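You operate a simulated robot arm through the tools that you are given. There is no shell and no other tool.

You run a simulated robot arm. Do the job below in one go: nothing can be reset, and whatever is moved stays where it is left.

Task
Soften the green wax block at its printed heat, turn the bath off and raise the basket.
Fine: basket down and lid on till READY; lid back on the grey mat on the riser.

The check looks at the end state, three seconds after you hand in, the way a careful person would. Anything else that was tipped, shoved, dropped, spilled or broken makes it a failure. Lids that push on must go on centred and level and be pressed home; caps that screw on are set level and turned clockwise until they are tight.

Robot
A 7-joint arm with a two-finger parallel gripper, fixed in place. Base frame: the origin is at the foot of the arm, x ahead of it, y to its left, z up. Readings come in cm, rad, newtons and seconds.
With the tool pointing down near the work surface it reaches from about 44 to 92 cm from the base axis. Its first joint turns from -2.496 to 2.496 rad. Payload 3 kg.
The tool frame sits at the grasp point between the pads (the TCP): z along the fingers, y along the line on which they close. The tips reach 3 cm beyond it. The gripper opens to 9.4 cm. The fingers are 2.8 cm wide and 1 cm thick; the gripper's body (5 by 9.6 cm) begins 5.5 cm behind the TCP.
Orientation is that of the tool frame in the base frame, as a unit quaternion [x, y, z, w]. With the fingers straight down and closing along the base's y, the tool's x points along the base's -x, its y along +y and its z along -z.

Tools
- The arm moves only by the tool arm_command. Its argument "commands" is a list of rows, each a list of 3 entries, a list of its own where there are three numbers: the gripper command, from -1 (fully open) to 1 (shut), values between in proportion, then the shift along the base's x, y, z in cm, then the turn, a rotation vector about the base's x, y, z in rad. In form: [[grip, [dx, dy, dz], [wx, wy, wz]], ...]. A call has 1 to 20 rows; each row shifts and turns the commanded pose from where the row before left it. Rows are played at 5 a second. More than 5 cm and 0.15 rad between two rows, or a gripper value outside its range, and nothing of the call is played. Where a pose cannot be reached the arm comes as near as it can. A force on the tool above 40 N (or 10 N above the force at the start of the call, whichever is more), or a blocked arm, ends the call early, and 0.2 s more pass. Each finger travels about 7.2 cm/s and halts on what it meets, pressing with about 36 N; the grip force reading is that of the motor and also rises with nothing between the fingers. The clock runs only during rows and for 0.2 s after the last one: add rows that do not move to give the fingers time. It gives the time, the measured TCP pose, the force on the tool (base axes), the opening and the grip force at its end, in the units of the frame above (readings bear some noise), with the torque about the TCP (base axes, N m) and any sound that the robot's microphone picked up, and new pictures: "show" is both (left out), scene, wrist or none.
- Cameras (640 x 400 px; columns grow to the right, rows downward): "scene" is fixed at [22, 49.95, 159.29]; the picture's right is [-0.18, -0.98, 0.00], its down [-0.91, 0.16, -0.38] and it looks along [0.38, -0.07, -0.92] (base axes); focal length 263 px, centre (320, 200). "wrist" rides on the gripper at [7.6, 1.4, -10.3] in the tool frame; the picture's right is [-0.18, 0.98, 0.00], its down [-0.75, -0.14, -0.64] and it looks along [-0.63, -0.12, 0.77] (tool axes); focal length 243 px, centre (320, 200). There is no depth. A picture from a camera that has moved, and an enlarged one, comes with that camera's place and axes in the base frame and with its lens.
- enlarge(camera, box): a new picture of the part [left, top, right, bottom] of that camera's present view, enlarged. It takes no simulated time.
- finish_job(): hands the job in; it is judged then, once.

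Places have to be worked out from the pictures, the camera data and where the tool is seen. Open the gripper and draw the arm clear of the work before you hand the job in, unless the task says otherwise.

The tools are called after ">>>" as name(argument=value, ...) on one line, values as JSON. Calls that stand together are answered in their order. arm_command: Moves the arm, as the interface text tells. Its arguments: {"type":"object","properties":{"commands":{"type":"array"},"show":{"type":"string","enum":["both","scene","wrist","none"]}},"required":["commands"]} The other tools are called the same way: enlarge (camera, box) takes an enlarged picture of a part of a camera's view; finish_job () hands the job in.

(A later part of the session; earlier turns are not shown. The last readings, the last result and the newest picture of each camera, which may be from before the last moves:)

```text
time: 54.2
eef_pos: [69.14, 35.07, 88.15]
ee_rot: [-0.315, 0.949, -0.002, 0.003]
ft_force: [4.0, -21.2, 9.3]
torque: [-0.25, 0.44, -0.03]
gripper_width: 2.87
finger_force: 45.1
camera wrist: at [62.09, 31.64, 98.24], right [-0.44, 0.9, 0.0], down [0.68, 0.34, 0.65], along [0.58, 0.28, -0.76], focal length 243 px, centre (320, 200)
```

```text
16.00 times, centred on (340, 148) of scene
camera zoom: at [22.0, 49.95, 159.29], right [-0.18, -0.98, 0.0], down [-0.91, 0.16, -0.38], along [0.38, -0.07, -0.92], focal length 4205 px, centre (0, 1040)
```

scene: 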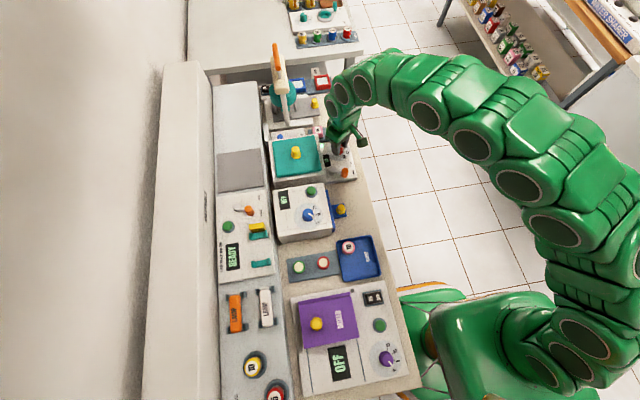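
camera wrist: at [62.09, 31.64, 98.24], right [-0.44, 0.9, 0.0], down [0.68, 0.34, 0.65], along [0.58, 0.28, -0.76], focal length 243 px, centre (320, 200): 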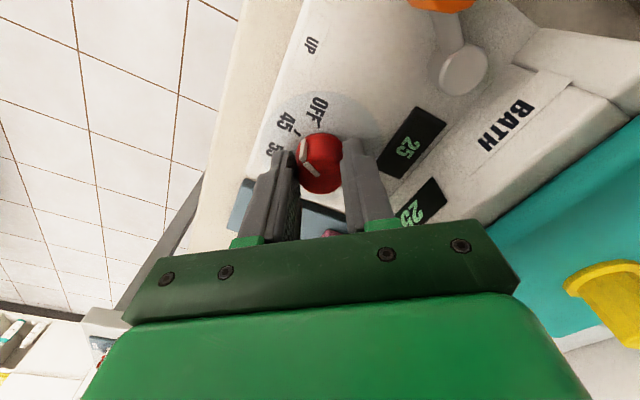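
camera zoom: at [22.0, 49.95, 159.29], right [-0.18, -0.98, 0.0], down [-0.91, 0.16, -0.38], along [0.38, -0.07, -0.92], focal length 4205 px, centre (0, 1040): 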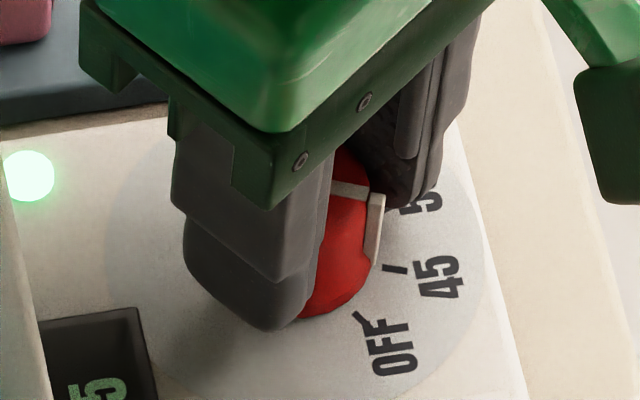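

The pointer lines up with the 45 mark (both ≈ −36° in the tool frame). I release the knob, rise straight up, and watch the display.

>>> arm_command(commands=[[0.4, [0, 0, 0], [0, 0, 0]], [0.0, [0, 0, 0], [0, 0, 0]], [0.0, [0, 0, 0], [0, 0, 0]], [0.0, [0, 0, 1.5], [0, 0, 0]], [0.0, [0, 0, 2.5], [0, 0, 0]], [0.0, [0, 0, 3], [0, 0, 0]], [0.0, [0, 0, 0], [0, 0, 0]]])

>>> enlarge(camera="wrist", box=[240, 40, 440, 240])

>>> enlarge(camera="scene", box=[305, 125, 365, 170])

```text
time: 55.8
eef_pos: [69.08, 35.12, 95.11]
ee_rot: [-0.315, 0.949, -0.002, 0.003]
ft_force: [0.3, -0.6, 0.2]
torque: [-0.01, -0.02, 0.02]
gripper_width: 4.71
finger_force: 0.0
camera wrist: at [62.04, 31.68, 105.26], right [-0.44, 0.9, 0.0], down [0.68, 0.34, 0.65], along [0.58, 0.28, -0.76], focal length 243 px, centre (320, 200)
```

scene: 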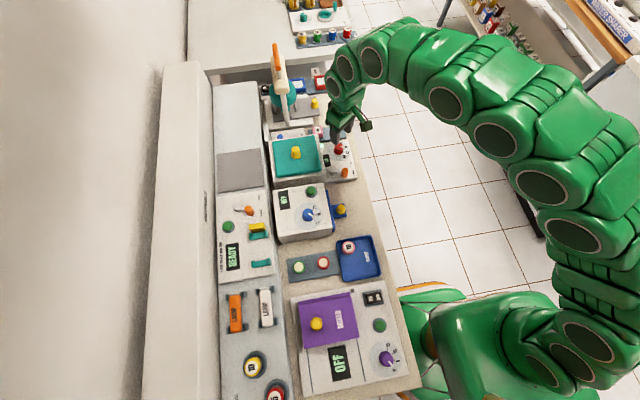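
wrist: 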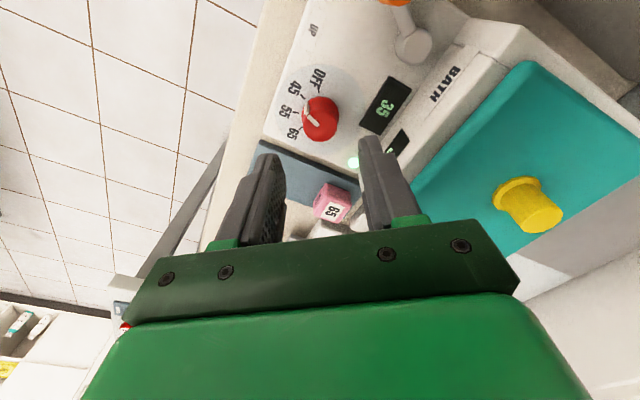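

```text
2.00 times, centred on (340, 140) of wrist
camera zoom: at [62.04, 31.68, 105.26], right [-0.44, 0.9, 0.0], down [0.68, 0.34, 0.65], along [0.58, 0.28, -0.76], focal length 485 px, centre (280, 320)
```

zoom: 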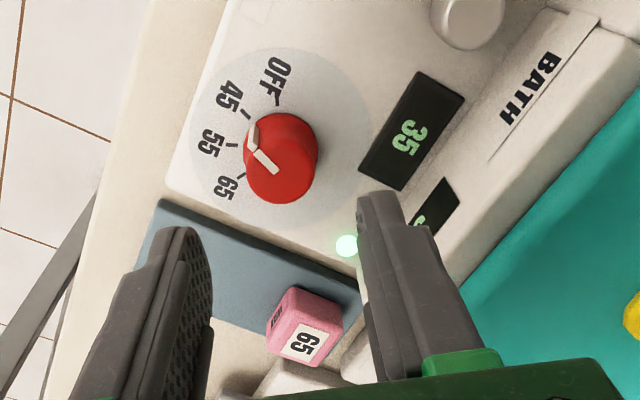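

```text
8.89 times, centred on (335, 148) of scene
camera zoom: at [22.0, 49.95, 159.29], right [-0.18, -0.98, 0.0], down [-0.91, 0.16, -0.38], along [0.38, -0.07, -0.92], focal length 2336 px, centre (187, 667)
```

zoom: 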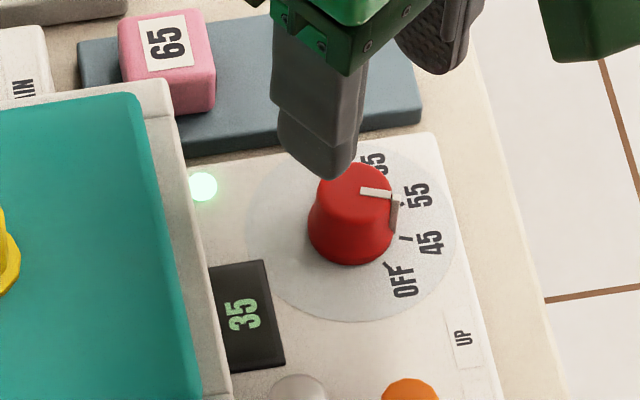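

The bath reads 35 and is rising. No time passes while I enlarge, so I check the pointer against the 45 mark in fine detail first.

>>> enlarge(camera="wrist", box=[285, 60, 345, 110])

>>> enlarge(camera="wrist", box=[270, 60, 350, 150])

>>> enlarge(camera="scene", box=[330, 138, 358, 160])

```text
8.00 times, centred on (315, 85) of wrist
camera zoom: at [62.04, 31.68, 105.26], right [-0.44, 0.9, 0.0], down [0.68, 0.34, 0.65], along [0.58, 0.28, -0.76], focal length 1941 px, centre (360, 1120)
```

zoom: 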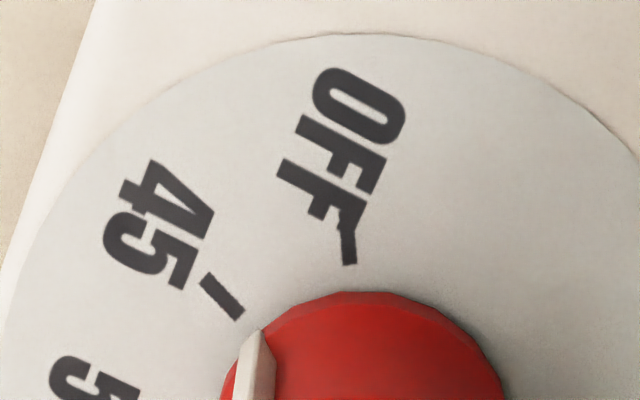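

```text
4.44 times, centred on (310, 105) of wrist
camera zoom: at [62.04, 31.68, 105.26], right [-0.44, 0.9, 0.0], down [0.68, 0.34, 0.65], along [0.58, 0.28, -0.76], focal length 1078 px, centre (364, 622)
```

zoom: 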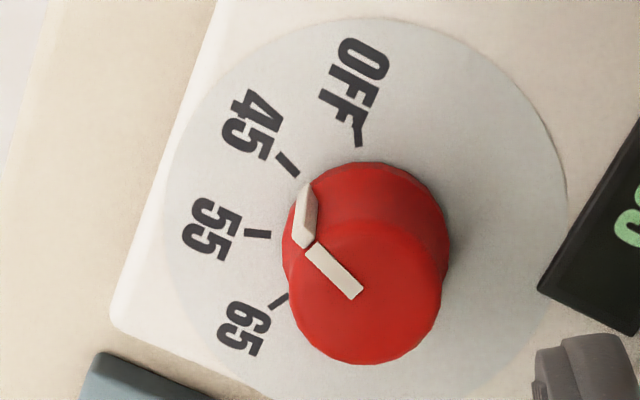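

```text
16.00 times, centred on (344, 149) of scene
camera zoom: at [22.0, 49.95, 159.29], right [-0.18, -0.98, 0.0], down [-0.91, 0.16, -0.38], along [0.38, -0.07, -0.92], focal length 4205 px, centre (-64, 1016)
```

zoom: 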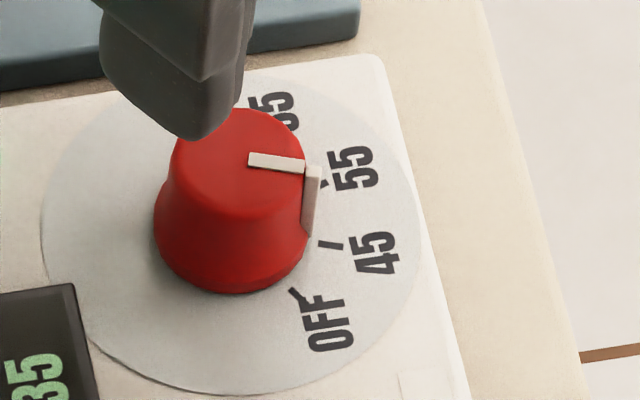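

Working through the tick positions, the pointer is at −31.9° and the 45 mark at −32.1° in the tool frame, so the setting is right on 45. I wait a second above the dial and watch the display.

>>> arm_command(commands=[[0.0, [0, 0, 0], [0, 0, 0]], [0.0, [0, 0, 0], [0, 0, 0]], [0.0, [0, 0, 0], [0, 0, 0]], [0.0, [0, 0, 0], [0, 0, 0]], [0.0, [0, 0, 0], [0, 0, 0]]])

>>> enlarge(camera="wrist", box=[320, 60, 440, 190])

```text
time: 57.0
eef_pos: [69.11, 35.03, 95.14]
ee_rot: [-0.315, 0.949, -0.001, 0.004]
ft_force: [0.0, 0.7, -0.1]
torque: [-0.04, 0.0, -0.03]
gripper_width: 4.7
finger_force: 0.1
camera wrist: at [62.04, 31.69, 105.27], right [-0.44, 0.9, 0.0], down [0.68, 0.34, 0.65], along [0.58, 0.28, -0.76], focal length 243 px, centre (320, 200)
```

scene: 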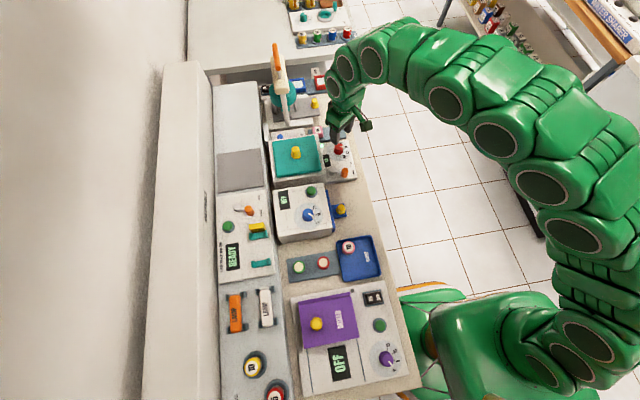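
wrist: 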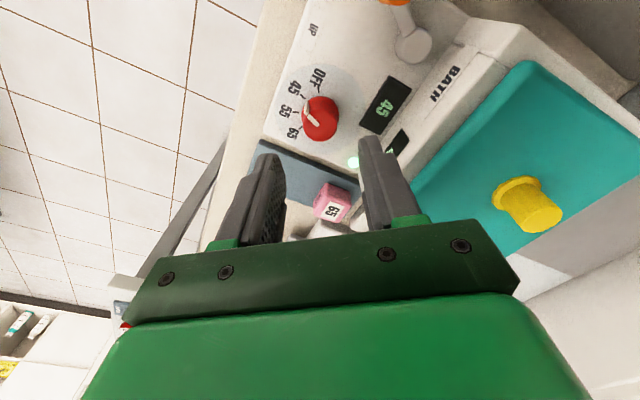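

```text
3.08 times, centred on (380, 125) of wrist
camera zoom: at [62.04, 31.69, 105.27], right [-0.44, 0.9, 0.0], down [0.68, 0.34, 0.65], along [0.58, 0.28, -0.76], focal length 746 px, centre (135, 431)
```

zoom: 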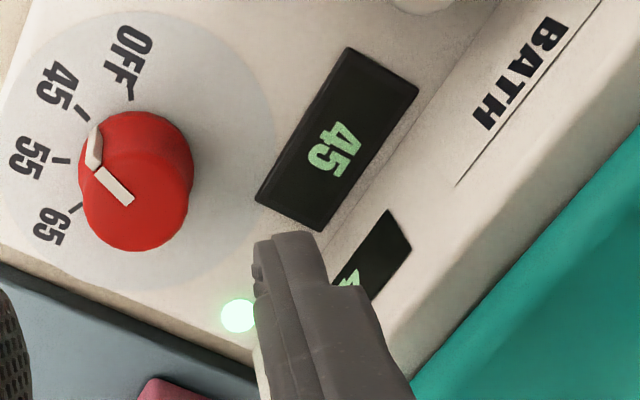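

It reads 45 and holds. While waiting for READY I lower the open fingers around the dial (no contact) to be able to switch off promptly, keeping the display in view.

>>> arm_command(commands=[[0.0, [0, 0.03, -2], [0, 0, 0]], [0.0, [0, 0, -2], [0, 0, 0]], [0.0, [0, 0, -1.7], [0, 0, 0]], [0.0, [0, 0, -1.2], [0, 0, 0]], [0.0, [0, 0, 0], [0, 0, 0]]])

>>> enlarge(camera="wrist", box=[240, 60, 480, 240])

```text
time: 58.2
eef_pos: [69.11, 35.12, 88.15]
ee_rot: [-0.315, 0.949, -0.001, 0.003]
ft_force: [0.1, 0.0, 0.2]
torque: [-0.03, -0.03, -0.02]
gripper_width: 4.7
finger_force: 0.0
camera wrist: at [62.07, 31.75, 98.38], right [-0.44, 0.9, 0.0], down [0.68, 0.34, 0.65], along [0.58, 0.28, -0.76], focal length 243 px, centre (320, 200)
```

scene: 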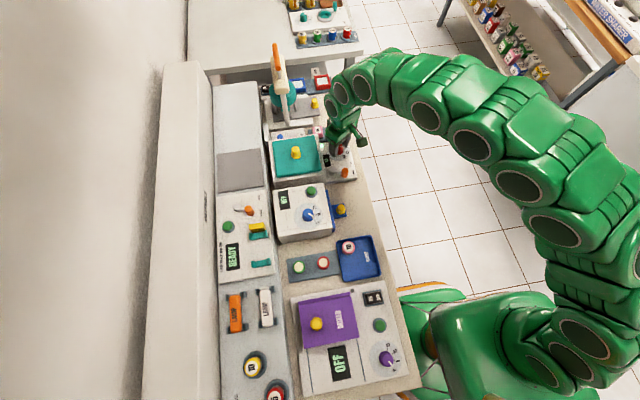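
wrist: 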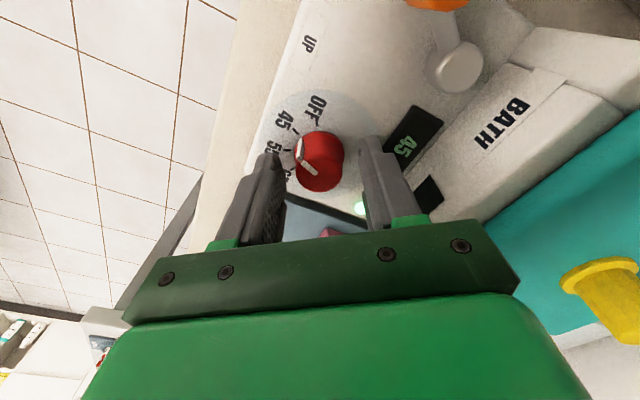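

```text
2.22 times, centred on (360, 150) of wrist
camera zoom: at [62.07, 31.75, 98.38], right [-0.44, 0.9, 0.0], down [0.68, 0.34, 0.65], along [0.58, 0.28, -0.76], focal length 539 px, centre (231, 311)
```

zoom: 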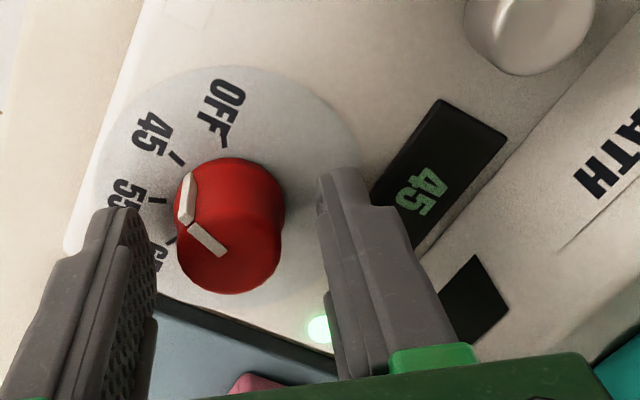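

Still 45 with the lamp on; I keep waiting in short spells, checking for READY.

>>> arm_command(commands=[[0.0, [0, 0, 0], [0, 0, 0]], [0.0, [0, 0, 0], [0, 0, 0]], [0.0, [0, 0, 0], [0, 0, 0]], [0.0, [0, 0, 0], [0, 0, 0]], [0.0, [0, 0, 0], [0, 0, 0]]])

>>> enlarge(camera="wrist", box=[240, 60, 480, 240])

>>> enlarge(camera="scene", box=[300, 130, 360, 180])

```text
time: 59.4
eef_pos: [69.15, 35.18, 88.12]
ee_rot: [-0.316, 0.949, -0.002, 0.003]
ft_force: [0.0, 0.0, -0.4]
torque: [0.03, 0.02, 0.01]
gripper_width: 4.68
finger_force: 0.0
camera wrist: at [62.07, 31.75, 98.4], right [-0.44, 0.9, 0.0], down [0.68, 0.34, 0.65], along [0.58, 0.28, -0.76], focal length 243 px, centre (320, 200)
```

scene: 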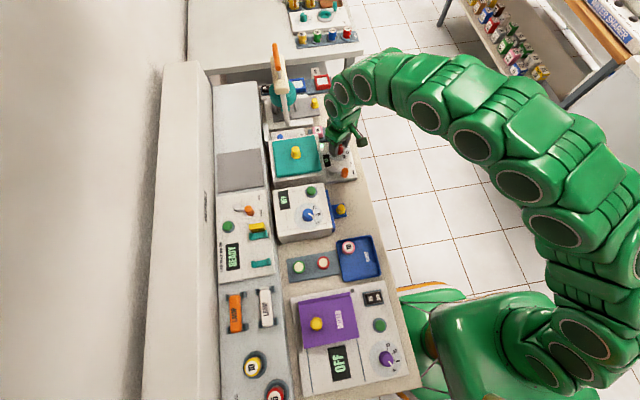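
wrist: 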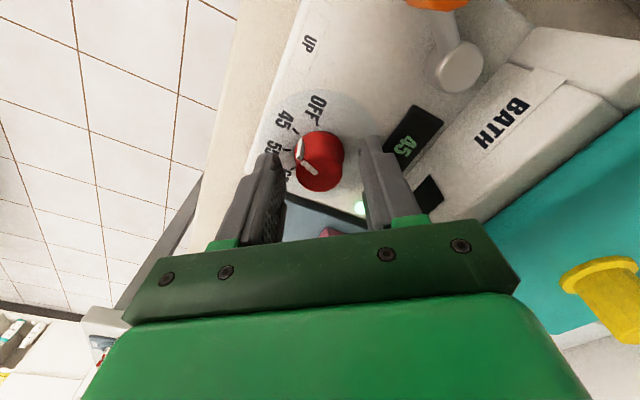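

```text
2.22 times, centred on (360, 150) of wrist
camera zoom: at [62.07, 31.75, 98.4], right [-0.44, 0.9, 0.0], down [0.68, 0.34, 0.65], along [0.58, 0.28, -0.76], focal length 539 px, centre (231, 311)
```

zoom: 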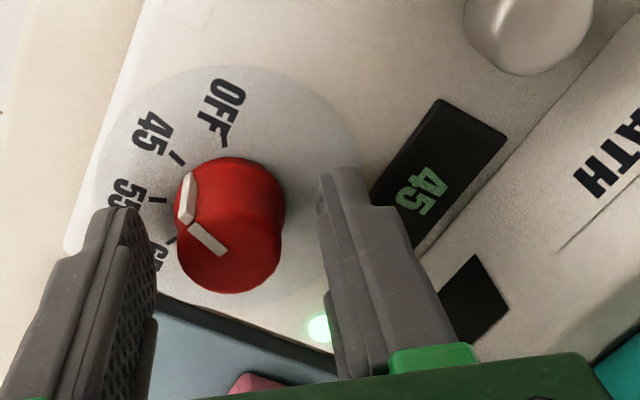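

```text
8.00 times, centred on (330, 155) of scene
camera zoom: at [22.0, 49.95, 159.29], right [-0.18, -0.98, 0.0], down [-0.91, 0.16, -0.38], along [0.38, -0.07, -0.92], focal length 2102 px, centre (240, 560)
```

zoom: 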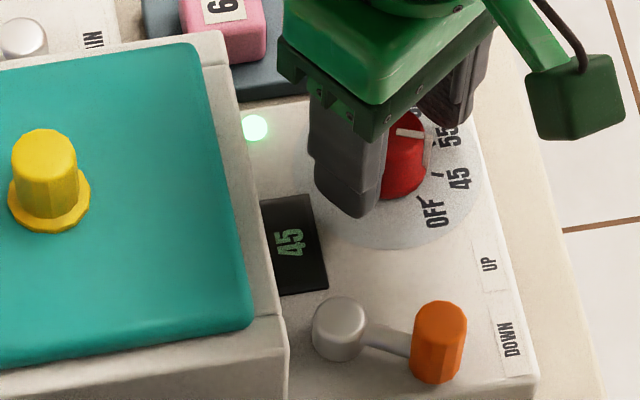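

The scene camera also shows the display, still 45. I wait another stretch.

>>> arm_command(commands=[[0.0, [0, 0, 0], [0, 0, 0]], [0.0, [0, 0, 0], [0, 0, 0]], [0.0, [0, 0, 0], [0, 0, 0]], [0.0, [0, 0, 0], [0, 0, 0]], [0.0, [0, 0, 0], [0, 0, 0]], [0.0, [0, 0, 0], [0, 0, 0]], [0.0, [0, 0, 0], [0, 0, 0]], [0.0, [0, 0, 0], [0, 0, 0]], [0.0, [0, 0, 0], [0, 0, 0]], [0.0, [0, 0, 0], [0, 0, 0]]], show="scene")

>>> enlarge(camera="scene", box=[300, 130, 360, 180])

>>> enlarge(camera="wrist", box=[360, 80, 480, 240])

```text
time: 61.6
eef_pos: [69.2, 35.27, 88.17]
ee_rot: [-0.314, 0.949, -0.001, 0.003]
ft_force: [-0.3, 0.7, 0.0]
torque: [-0.01, 0.02, 0.02]
gripper_width: 4.69
finger_force: 0.2
```

scene: 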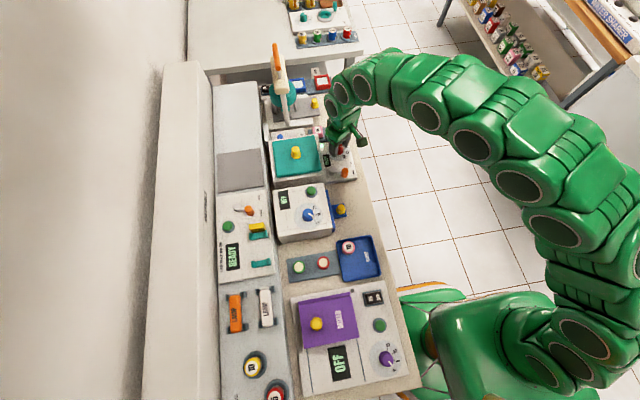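

```text
8.00 times, centred on (330, 155) of scene
camera zoom: at [22.0, 49.95, 159.29], right [-0.18, -0.98, 0.0], down [-0.91, 0.16, -0.38], along [0.38, -0.07, -0.92], focal length 2102 px, centre (240, 560)
```

zoom: 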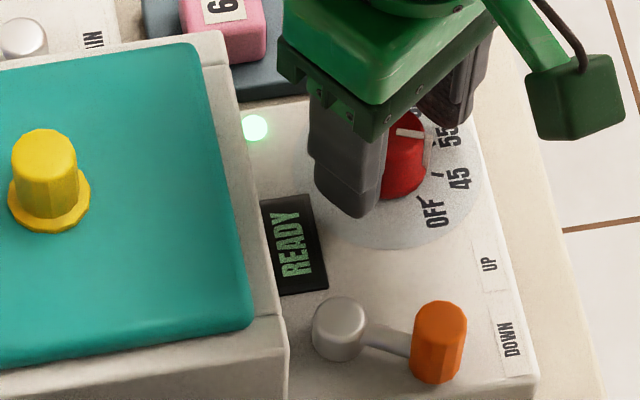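

```text
2.50 times, centred on (420, 160) of wrist
camera zoom: at [62.07, 31.75, 98.4], right [-0.44, 0.9, 0.0], down [0.68, 0.34, 0.65], along [0.58, 0.28, -0.76], focal length 606 px, centre (70, 300)
```

zoom: 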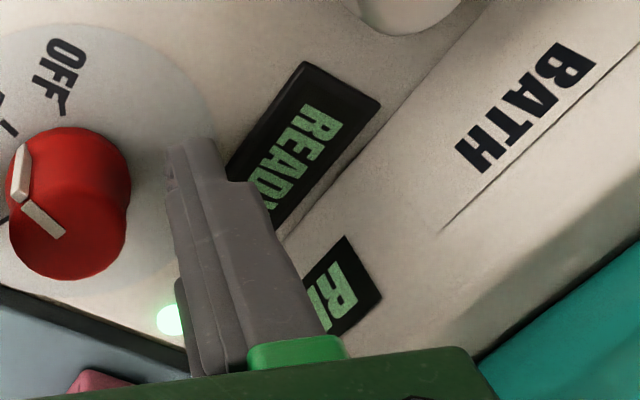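

READY is showing on both displays. I close on the dial and turn it back clockwise toward OFF, first closing and taking half the turn.

>>> arm_command(commands=[[0.3, [0, -0.08, 0], [0, 0, 0]], [0.6, [0, 0, 0], [0, 0, 0]], [0.6, [0, 0, 0], [0, 0, 0]], [0.6, [0, 0, 0], [0, 0, -0.07]], [0.6, [0, 0, 0], [0, 0, -0.07]], [0.6, [0, 0, 0], [0, 0, -0.07]], [0.6, [0, 0, 0], [0, 0, -0.07]], [0.6, [0, 0, 0], [0, 0, -0.07]], [0.6, [0, 0, 0], [0, 0, 0]]])

>>> enlarge(camera="wrist", box=[250, 60, 430, 220])

```text
time: 63.6
eef_pos: [69.19, 35.02, 88.15]
ee_rot: [-0.144, 0.99, -0.001, 0.004]
ft_force: [-8.1, -6.3, 22.5]
torque: [0.17, 0.56, -0.03]
gripper_width: 2.87
finger_force: 44.7
camera wrist: at [61.32, 34.35, 98.4], right [-0.1, 0.99, 0.0], down [0.76, 0.08, 0.65], along [0.64, 0.07, -0.76], focal length 243 px, centre (320, 200)
```

scene: 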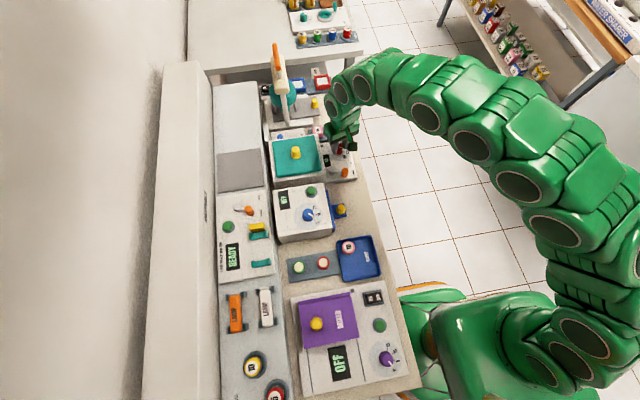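
wrist: 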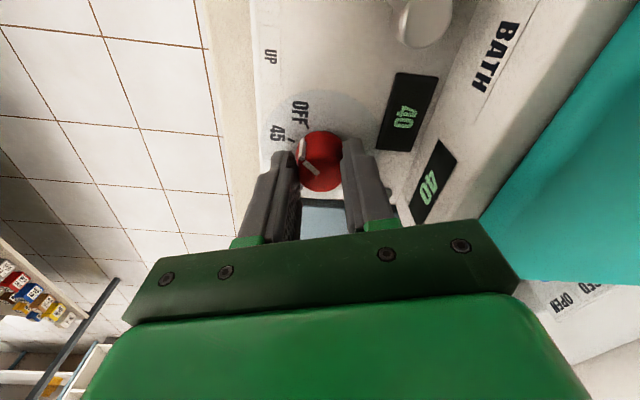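

```text
2.50 times, centred on (340, 140) of wrist
camera zoom: at [61.32, 34.35, 98.4], right [-0.1, 0.99, 0.0], down [0.76, 0.08, 0.65], along [0.64, 0.07, -0.76], focal length 606 px, centre (270, 350)
```

zoom: 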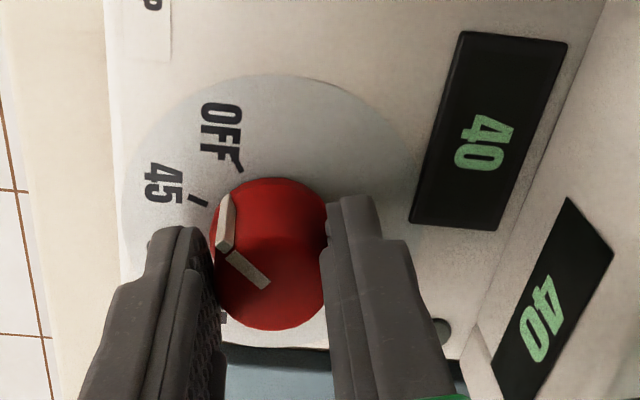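

The lamp is off and it reads 40, cooling; the pointer is about midway to OFF. I continue the turn.

>>> arm_command(commands=[[0.6, [0, 0, 0], [0, 0, -0.07]], [0.6, [0, 0, 0], [0, 0, -0.07]], [0.6, [0, 0, 0], [0, 0, -0.07]], [0.6, [0, 0, 0], [0, 0, -0.07]], [0.6, [0, 0, 0], [0, 0, -0.03]], [0.6, [0, 0, 0], [0, 0, 0]]])

>>> enlarge(camera="wrist", box=[250, 60, 430, 220])

>>> enlarge(camera="scene", box=[315, 130, 360, 170])

```text
time: 65.0
eef_pos: [69.09, 35.27, 88.17]
ee_rot: [0.009, 1.0, -0.002, 0.004]
ft_force: [1.3, 27.5, 22.7]
torque: [1.08, 0.05, 0.09]
gripper_width: 2.85
finger_force: 44.6
camera wrist: at [61.42, 36.82, 98.38], right [0.2, 0.98, 0.0], down [0.75, -0.15, 0.65], along [0.63, -0.13, -0.76], focal length 243 px, centre (320, 200)
```

scene: 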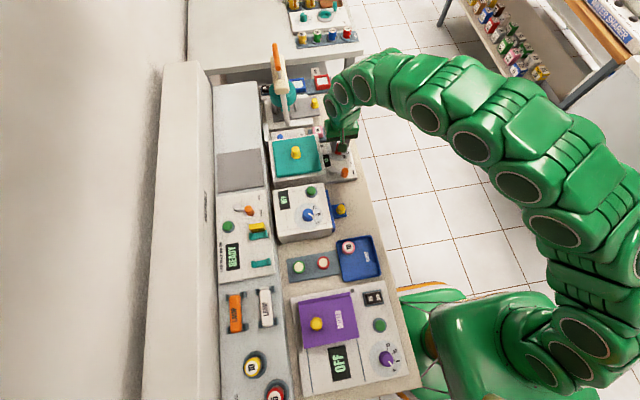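
wrist: 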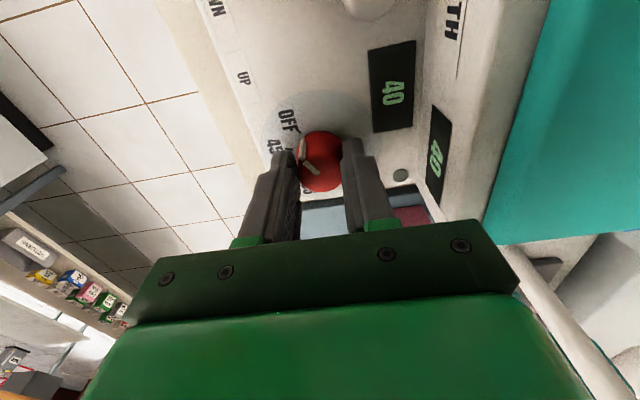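

```text
2.50 times, centred on (340, 140) of wrist
camera zoom: at [61.42, 36.82, 98.38], right [0.2, 0.98, 0.0], down [0.75, -0.15, 0.65], along [0.63, -0.13, -0.76], focal length 606 px, centre (270, 350)
```

zoom: 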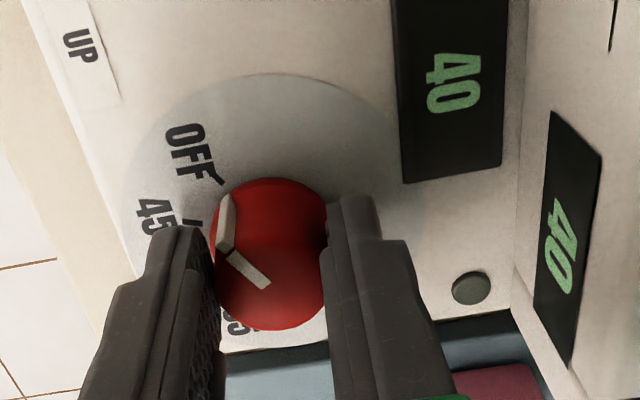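

```text
10.00 times, centred on (338, 150) of scene
camera zoom: at [22.0, 49.95, 159.29], right [-0.18, -0.98, 0.0], down [-0.91, 0.16, -0.38], along [0.38, -0.07, -0.92], focal length 2628 px, centre (145, 700)
```

zoom: 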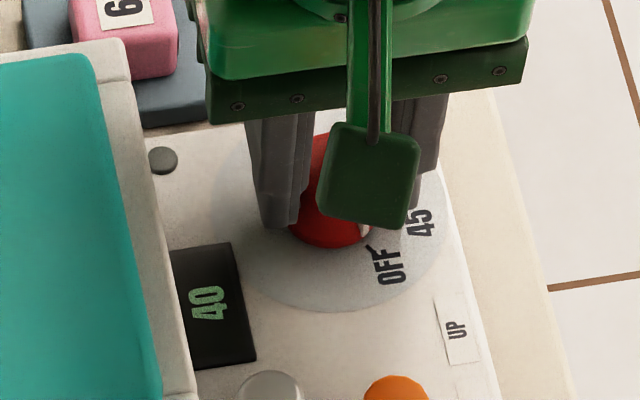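

Now the pointer is nearly at OFF (the gripper is back to about −0.02 rad). There's a sideways load of 27 N, so I ease +0.1 cm in y and turn a further −0.08 rad to come squarely onto OFF.

>>> arm_command(commands=[[0.6, [0, 0.1, 0.05], [0, 0, 0]], [0.6, [0, 0, 0], [0, 0, -0.04]], [0.6, [0, 0, 0], [0, 0, -0.04]], [0.6, [0, 0, 0], [0, 0, 0]]])

>>> enlarge(camera="wrist", box=[250, 60, 430, 220])

```text
time: 66.0
eef_pos: [69.12, 35.15, 88.23]
ee_rot: [0.049, 0.999, -0.002, 0.003]
ft_force: [-6.6, 16.6, 25.6]
torque: [0.92, 0.61, 0.35]
gripper_width: 2.82
finger_force: 45.1
camera wrist: at [61.58, 37.48, 98.38], right [0.28, 0.96, 0.0], down [0.73, -0.21, 0.65], along [0.62, -0.18, -0.76], focal length 243 px, centre (320, 200)
```

scene: 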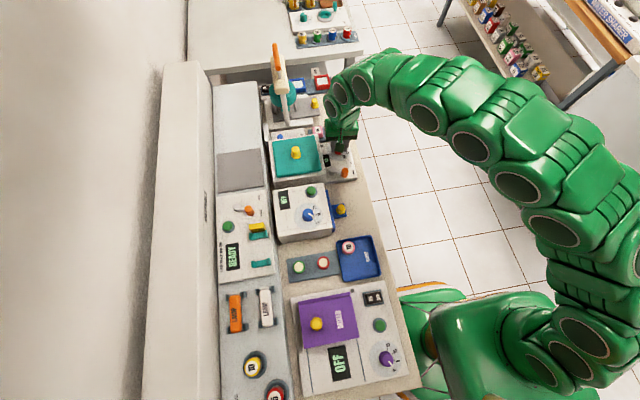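
wrist: 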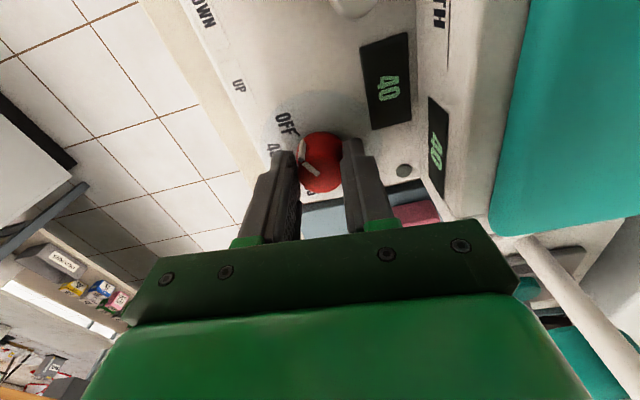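

```text
2.50 times, centred on (340, 140) of wrist
camera zoom: at [61.58, 37.48, 98.38], right [0.28, 0.96, 0.0], down [0.73, -0.21, 0.65], along [0.62, -0.18, -0.76], focal length 606 px, centre (270, 350)
```

zoom: 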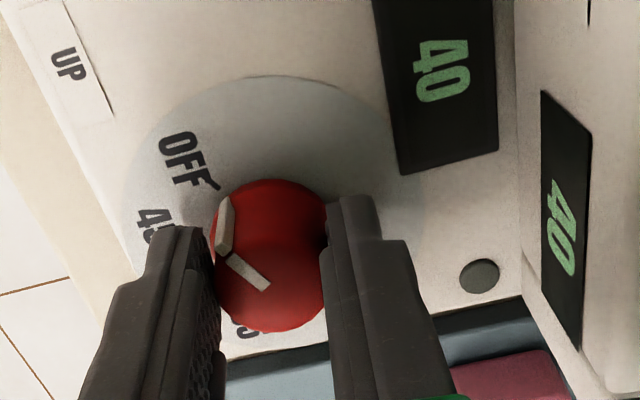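

A torque about z has built up, so the dial is at its OFF stop, and the lamp is out. I release it, rise, and check the pointer.

>>> arm_command(commands=[[0.3, [0, 0, 0], [0, 0, 0.03]], [0.0, [0, 0, 0], [0, 0, 0]], [0.0, [0, 0, 0], [0, 0, 0]], [0.0, [0, 0, 1.5], [0, 0, 0]], [0.0, [0, 0, 2.5], [0, 0, 0]], [0.0, [0, 0, 3], [0, 0, 0.05]], [0.0, [-1, 0, 2], [0, 0, 0.02]], [0.0, [0, 0, 0], [0, 0, 0]]])

>>> enlarge(camera="wrist", box=[270, 50, 400, 160])

>>> enlarge(camera="scene", box=[305, 130, 365, 180])

```text
time: 67.8
eef_pos: [68.01, 35.17, 97.25]
ee_rot: [-0.001, 1.0, -0.002, 0.002]
ft_force: [-0.4, 0.3, 0.2]
torque: [0.0, 0.02, 0.0]
gripper_width: 4.7
finger_force: 0.1
camera wrist: at [60.39, 36.7, 107.34], right [0.18, 0.98, 0.0], down [0.75, -0.14, 0.65], along [0.64, -0.12, -0.76], focal length 243 px, centre (320, 200)
```

scene: 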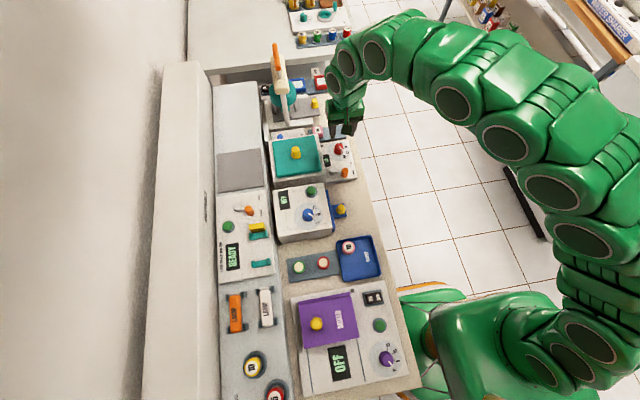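
wrist: 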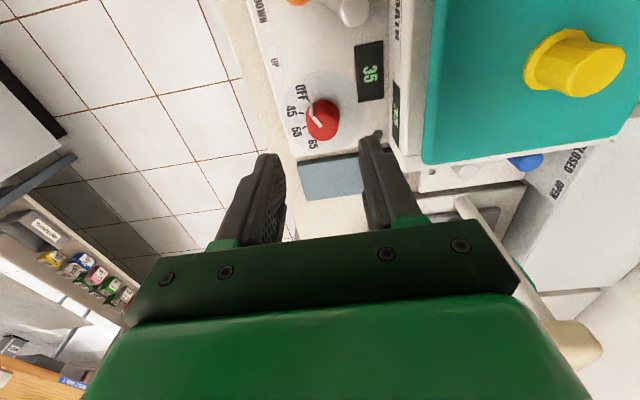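

```text
3.64 times, centred on (335, 105) of wrist
camera zoom: at [60.39, 36.7, 107.34], right [0.18, 0.98, 0.0], down [0.75, -0.14, 0.65], along [0.64, -0.12, -0.76], focal length 882 px, centre (266, 546)
```

zoom: 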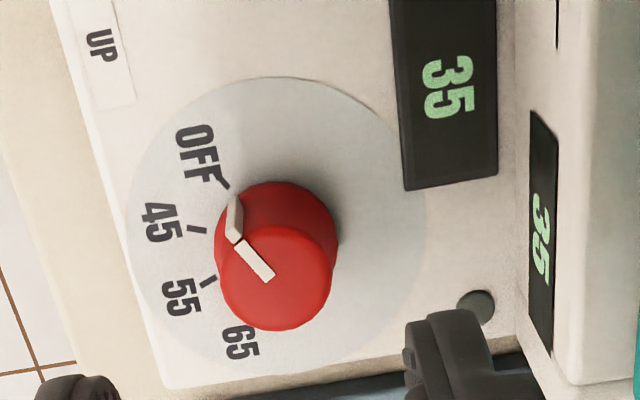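

```text
8.00 times, centred on (335, 155) of scene
camera zoom: at [22.0, 49.95, 159.29], right [-0.18, -0.98, 0.0], down [-0.91, 0.16, -0.38], along [0.38, -0.07, -0.92], focal length 2102 px, centre (200, 560)
```

zoom: 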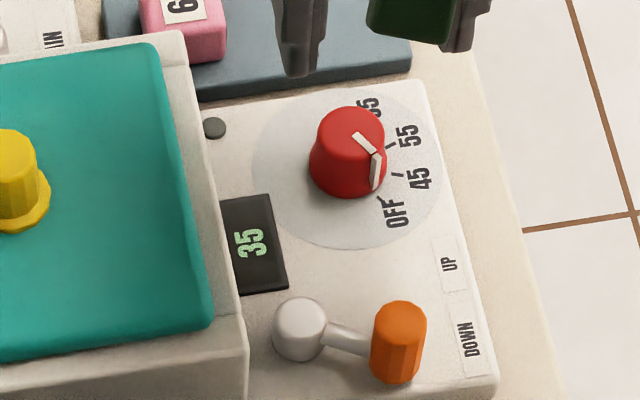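

The dial is at OFF, lamp out, temperature falling (35). Now I fetch the lid: rise, tilt the tool 0.3 rad again and go to a pose behind and above the lid's knob.

>>> arm_command(commands=[[0.0, [-1, 0, 3], [0, 0, 0]], [0.0, [-2, 2, 3], [0, -0.1, 0]], [0.0, [-2, 4, 1], [0, -0.1, 0]], [0.0, [-2, 4, 0], [0, -0.1, 0]], [0.0, [-0.5, 4.2, 0], [0, 0, 0]], [0.0, [0, 0, 0], [0, 0, 0]]])

>>> enlarge(camera="wrist", box=[200, 20, 460, 240])

```text
time: 69.2
eef_pos: [60.59, 49.71, 104.1]
ee_rot: [0.001, 0.988, -0.003, 0.153]
ft_force: [-0.6, 0.2, 0.3]
torque: [-0.04, 0.01, -0.01]
gripper_width: 4.69
finger_force: 0.0
camera wrist: at [50.3, 51.14, 111.63], right [0.18, 0.98, 0.05], down [0.52, -0.14, 0.84], along [0.83, -0.12, -0.54], focal length 243 px, centre (320, 200)
```

scene: 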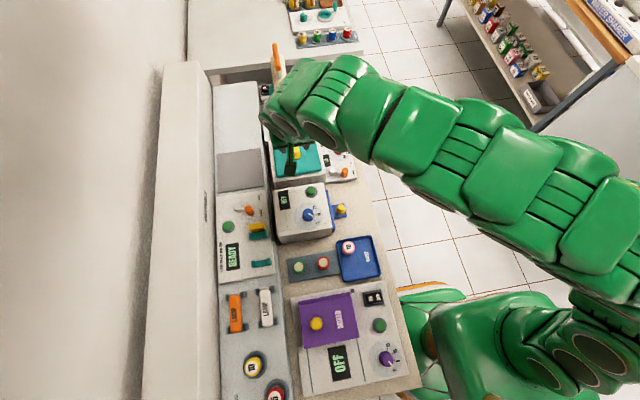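
wrist: 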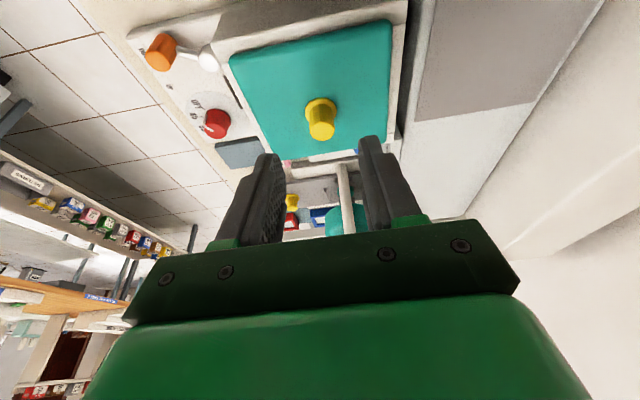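

```text
1.82 times, centred on (330, 130) of wrist
camera zoom: at [50.3, 51.14, 111.63], right [0.18, 0.98, 0.05], down [0.52, -0.14, 0.84], along [0.83, -0.12, -0.54], focal length 441 px, centre (302, 327)
```

zoom: 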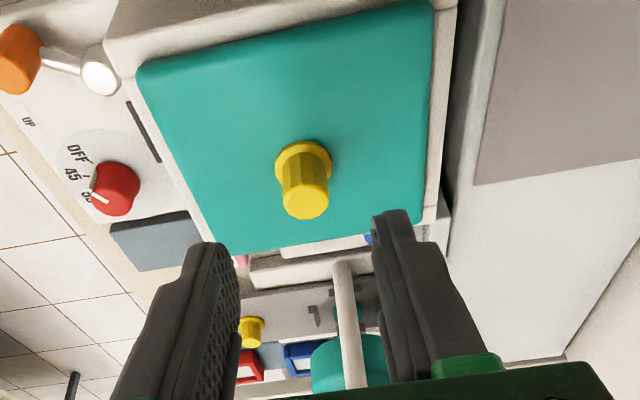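

The knob shows centred in y at ≈49.45. I approach along the tool axis with a slightly deeper grip than before (planned TCP (64.6,49.45,95.05)), stopping to look before closing.

>>> arm_command(commands=[[0.0, [1.4, -0.15, -2.6], [0, 0, 0]], [0.0, [1.4, -0.15, -2.6], [0, 0, 0]], [0.0, [0.4, 0, -1.3], [0, 0, 0]], [0.0, [0.4, 0, -1.3], [0, 0, 0]], [0.0, [0.2, 0, -0.6], [0, 0, 0]], [0.0, [0, 0, 0], [0, 0, 0]]])

>>> enlarge(camera="wrist", box=[200, 60, 440, 240])

>>> enlarge(camera="scene", box=[260, 120, 350, 195])

```text
time: 70.6
eef_pos: [64.6, 49.17, 95.88]
ee_rot: [0.001, 0.989, -0.003, 0.151]
ft_force: [-0.2, -0.1, 0.6]
torque: [0.0, 0.0, 0.03]
gripper_width: 4.71
finger_force: 0.0
camera wrist: at [54.14, 50.64, 103.25], right [0.18, 0.98, 0.05], down [0.53, -0.14, 0.84], along [0.83, -0.12, -0.54], focal length 243 px, centre (320, 200)
```

scene: 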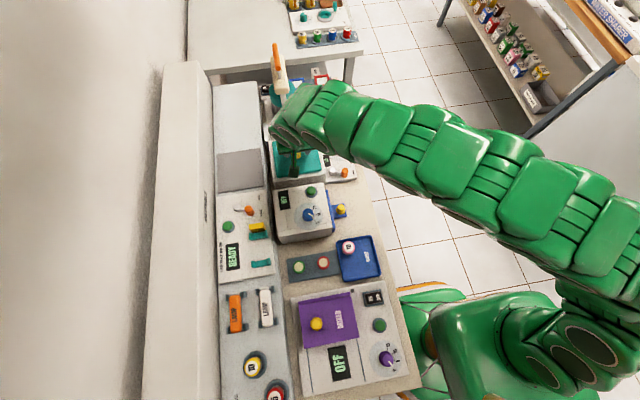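
wrist: 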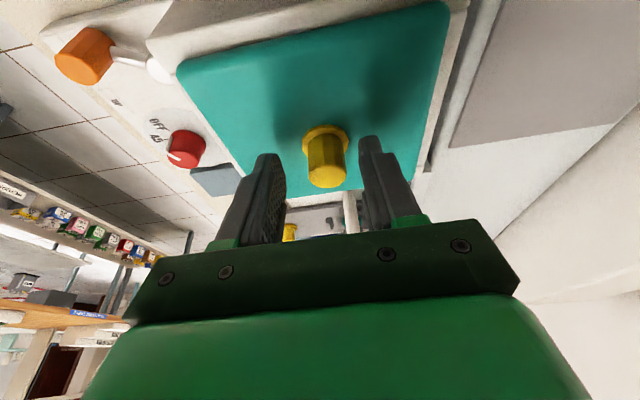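

```text
2.22 times, centred on (320, 150) of wrist
camera zoom: at [54.14, 50.64, 103.25], right [0.18, 0.98, 0.05], down [0.53, -0.14, 0.84], along [0.83, -0.12, -0.54], focal length 539 px, centre (320, 311)
```

zoom: 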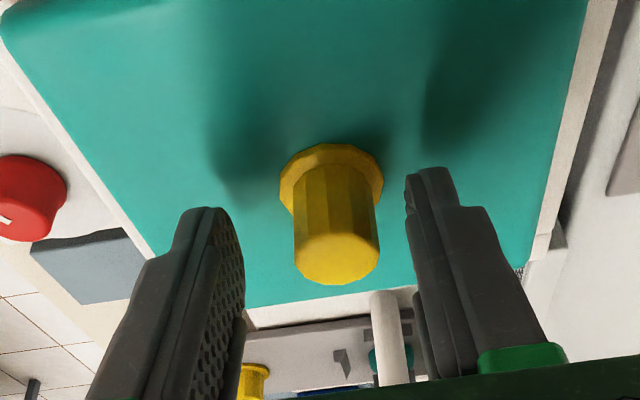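

```text
5.33 times, centred on (305, 158) of scene
camera zoom: at [22.0, 49.95, 159.29], right [-0.18, -0.98, 0.0], down [-0.91, 0.16, -0.38], along [0.38, -0.07, -0.92], focal length 1402 px, centre (400, 427)
```

zoom: 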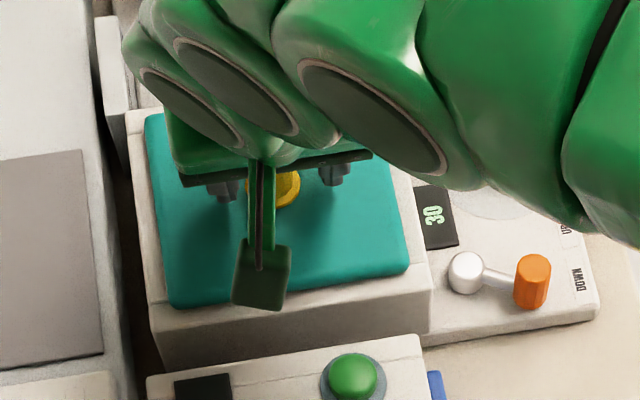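

The knob lies 0.28 cm to +y of the tool centre. I correct y, come down the last 0.8 cm, and close.

>>> arm_command(commands=[[0.0, [0, 0.28, -0.4], [0, 0, 0]], [0.0, [0, 0, -0.4], [0, 0, 0]], [0.0, [0, 0, 0], [0, 0, 0]], [0.4, [0, 0, 0], [0, 0, 0]], [0.8, [0, 0, 0], [0, 0, 0]], [0.8, [0, 0, 0], [0, 0, 0]], [0.8, [0, 0, 0], [0, 0, 0]], [0.8, [0, 0, 0], [0, 0, 0]]], show="wrist")

>>> enlarge(camera="wrist", box=[200, 60, 440, 240])

```text
time: 72.4
eef_pos: [64.51, 49.43, 95.07]
ee_rot: [0.0, 0.988, -0.003, 0.152]
ft_force: [-0.1, -0.2, 2.9]
torque: [0.31, -0.03, -0.04]
gripper_width: 2.24
finger_force: 36.1
camera wrist: at [54.16, 50.92, 102.51], right [0.18, 0.98, 0.05], down [0.53, -0.14, 0.84], along [0.83, -0.12, -0.54], focal length 243 px, centre (320, 200)
```

wrist: 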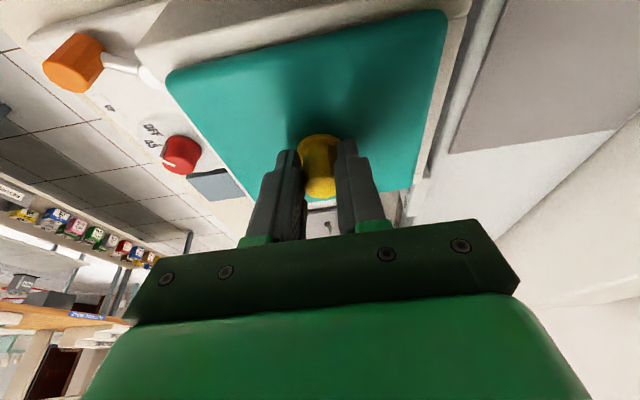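

```text
2.22 times, centred on (320, 150) of wrist
camera zoom: at [54.16, 50.92, 102.51], right [0.18, 0.98, 0.05], down [0.53, -0.14, 0.84], along [0.83, -0.12, -0.54], focal length 539 px, centre (320, 311)
```

zoom: 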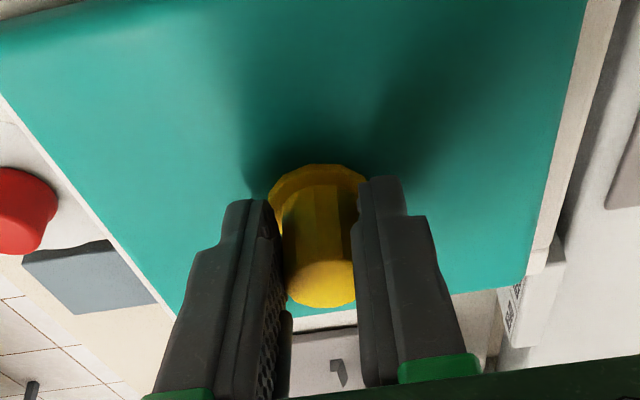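

The knob is held (2.24 cm) with a deeper grip at TCP (64.51,49.43,95.07), i.e. shifted (+0.5,0,−0.9) from the earlier grip, so the lid's place on the mat corresponds to TCP ≈(64.76,67.47,93.33). I lift it straight up 2.2 cm.

>>> arm_command(commands=[[0.8, [0, 0, 0.4], [0, 0, 0]], [0.8, [0, 0, 0.8], [0, 0, 0]], [0.8, [0, 0, 1], [0, 0, 0]], [0.8, [0, 0, 0], [0, 0, 0]]])

>>> enlarge(camera="wrist", box=[140, 0, 480, 240])

>>> enlarge(camera="scene", box=[230, 110, 350, 200])

```text
time: 73.4
eef_pos: [64.62, 49.41, 97.32]
ee_rot: [-0.001, 0.988, -0.002, 0.152]
ft_force: [-0.5, 0.4, -1.0]
torque: [0.03, 0.03, 0.04]
gripper_width: 2.26
finger_force: 36.2
camera wrist: at [54.12, 50.92, 104.72], right [0.18, 0.98, 0.05], down [0.52, -0.14, 0.84], along [0.83, -0.12, -0.54], focal length 243 px, centre (320, 200)
```

scene: 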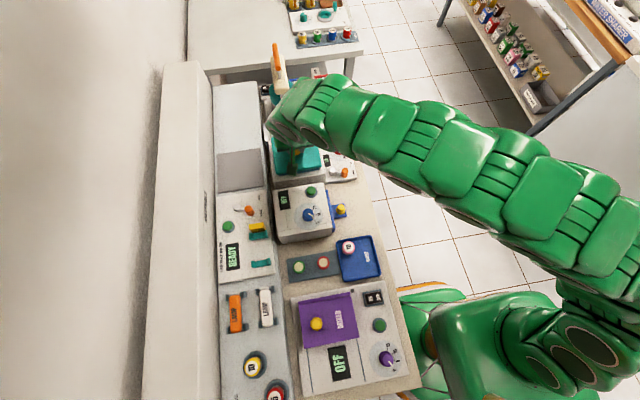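
wrist: 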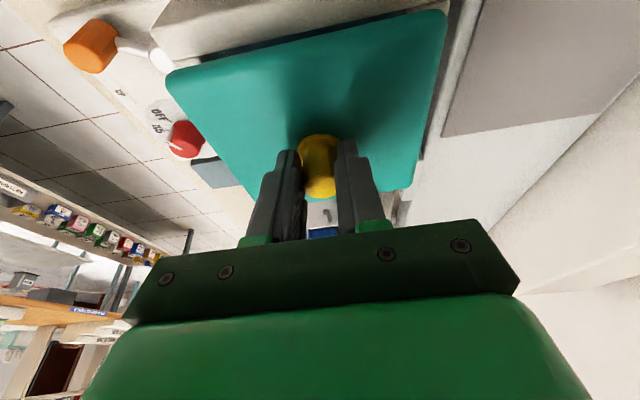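

```text
1.67 times, centred on (310, 120) of wrist
camera zoom: at [54.12, 50.92, 104.72], right [0.18, 0.98, 0.05], down [0.52, -0.14, 0.84], along [0.83, -0.12, -0.54], focal length 404 px, centre (337, 333)
```

zoom: 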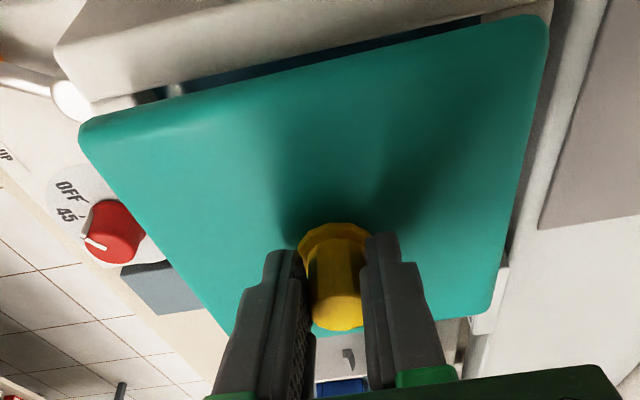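

```text
4.44 times, centred on (290, 155) of scene
camera zoom: at [22.0, 49.95, 159.29], right [-0.18, -0.98, 0.0], down [-0.91, 0.16, -0.38], along [0.38, -0.07, -0.92], focal length 1168 px, centre (453, 400)
```

zoom: 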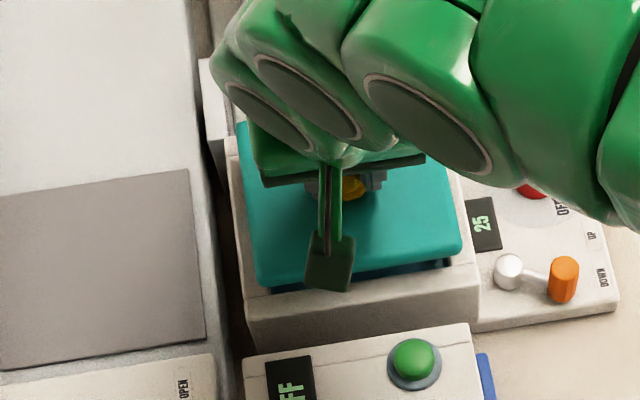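

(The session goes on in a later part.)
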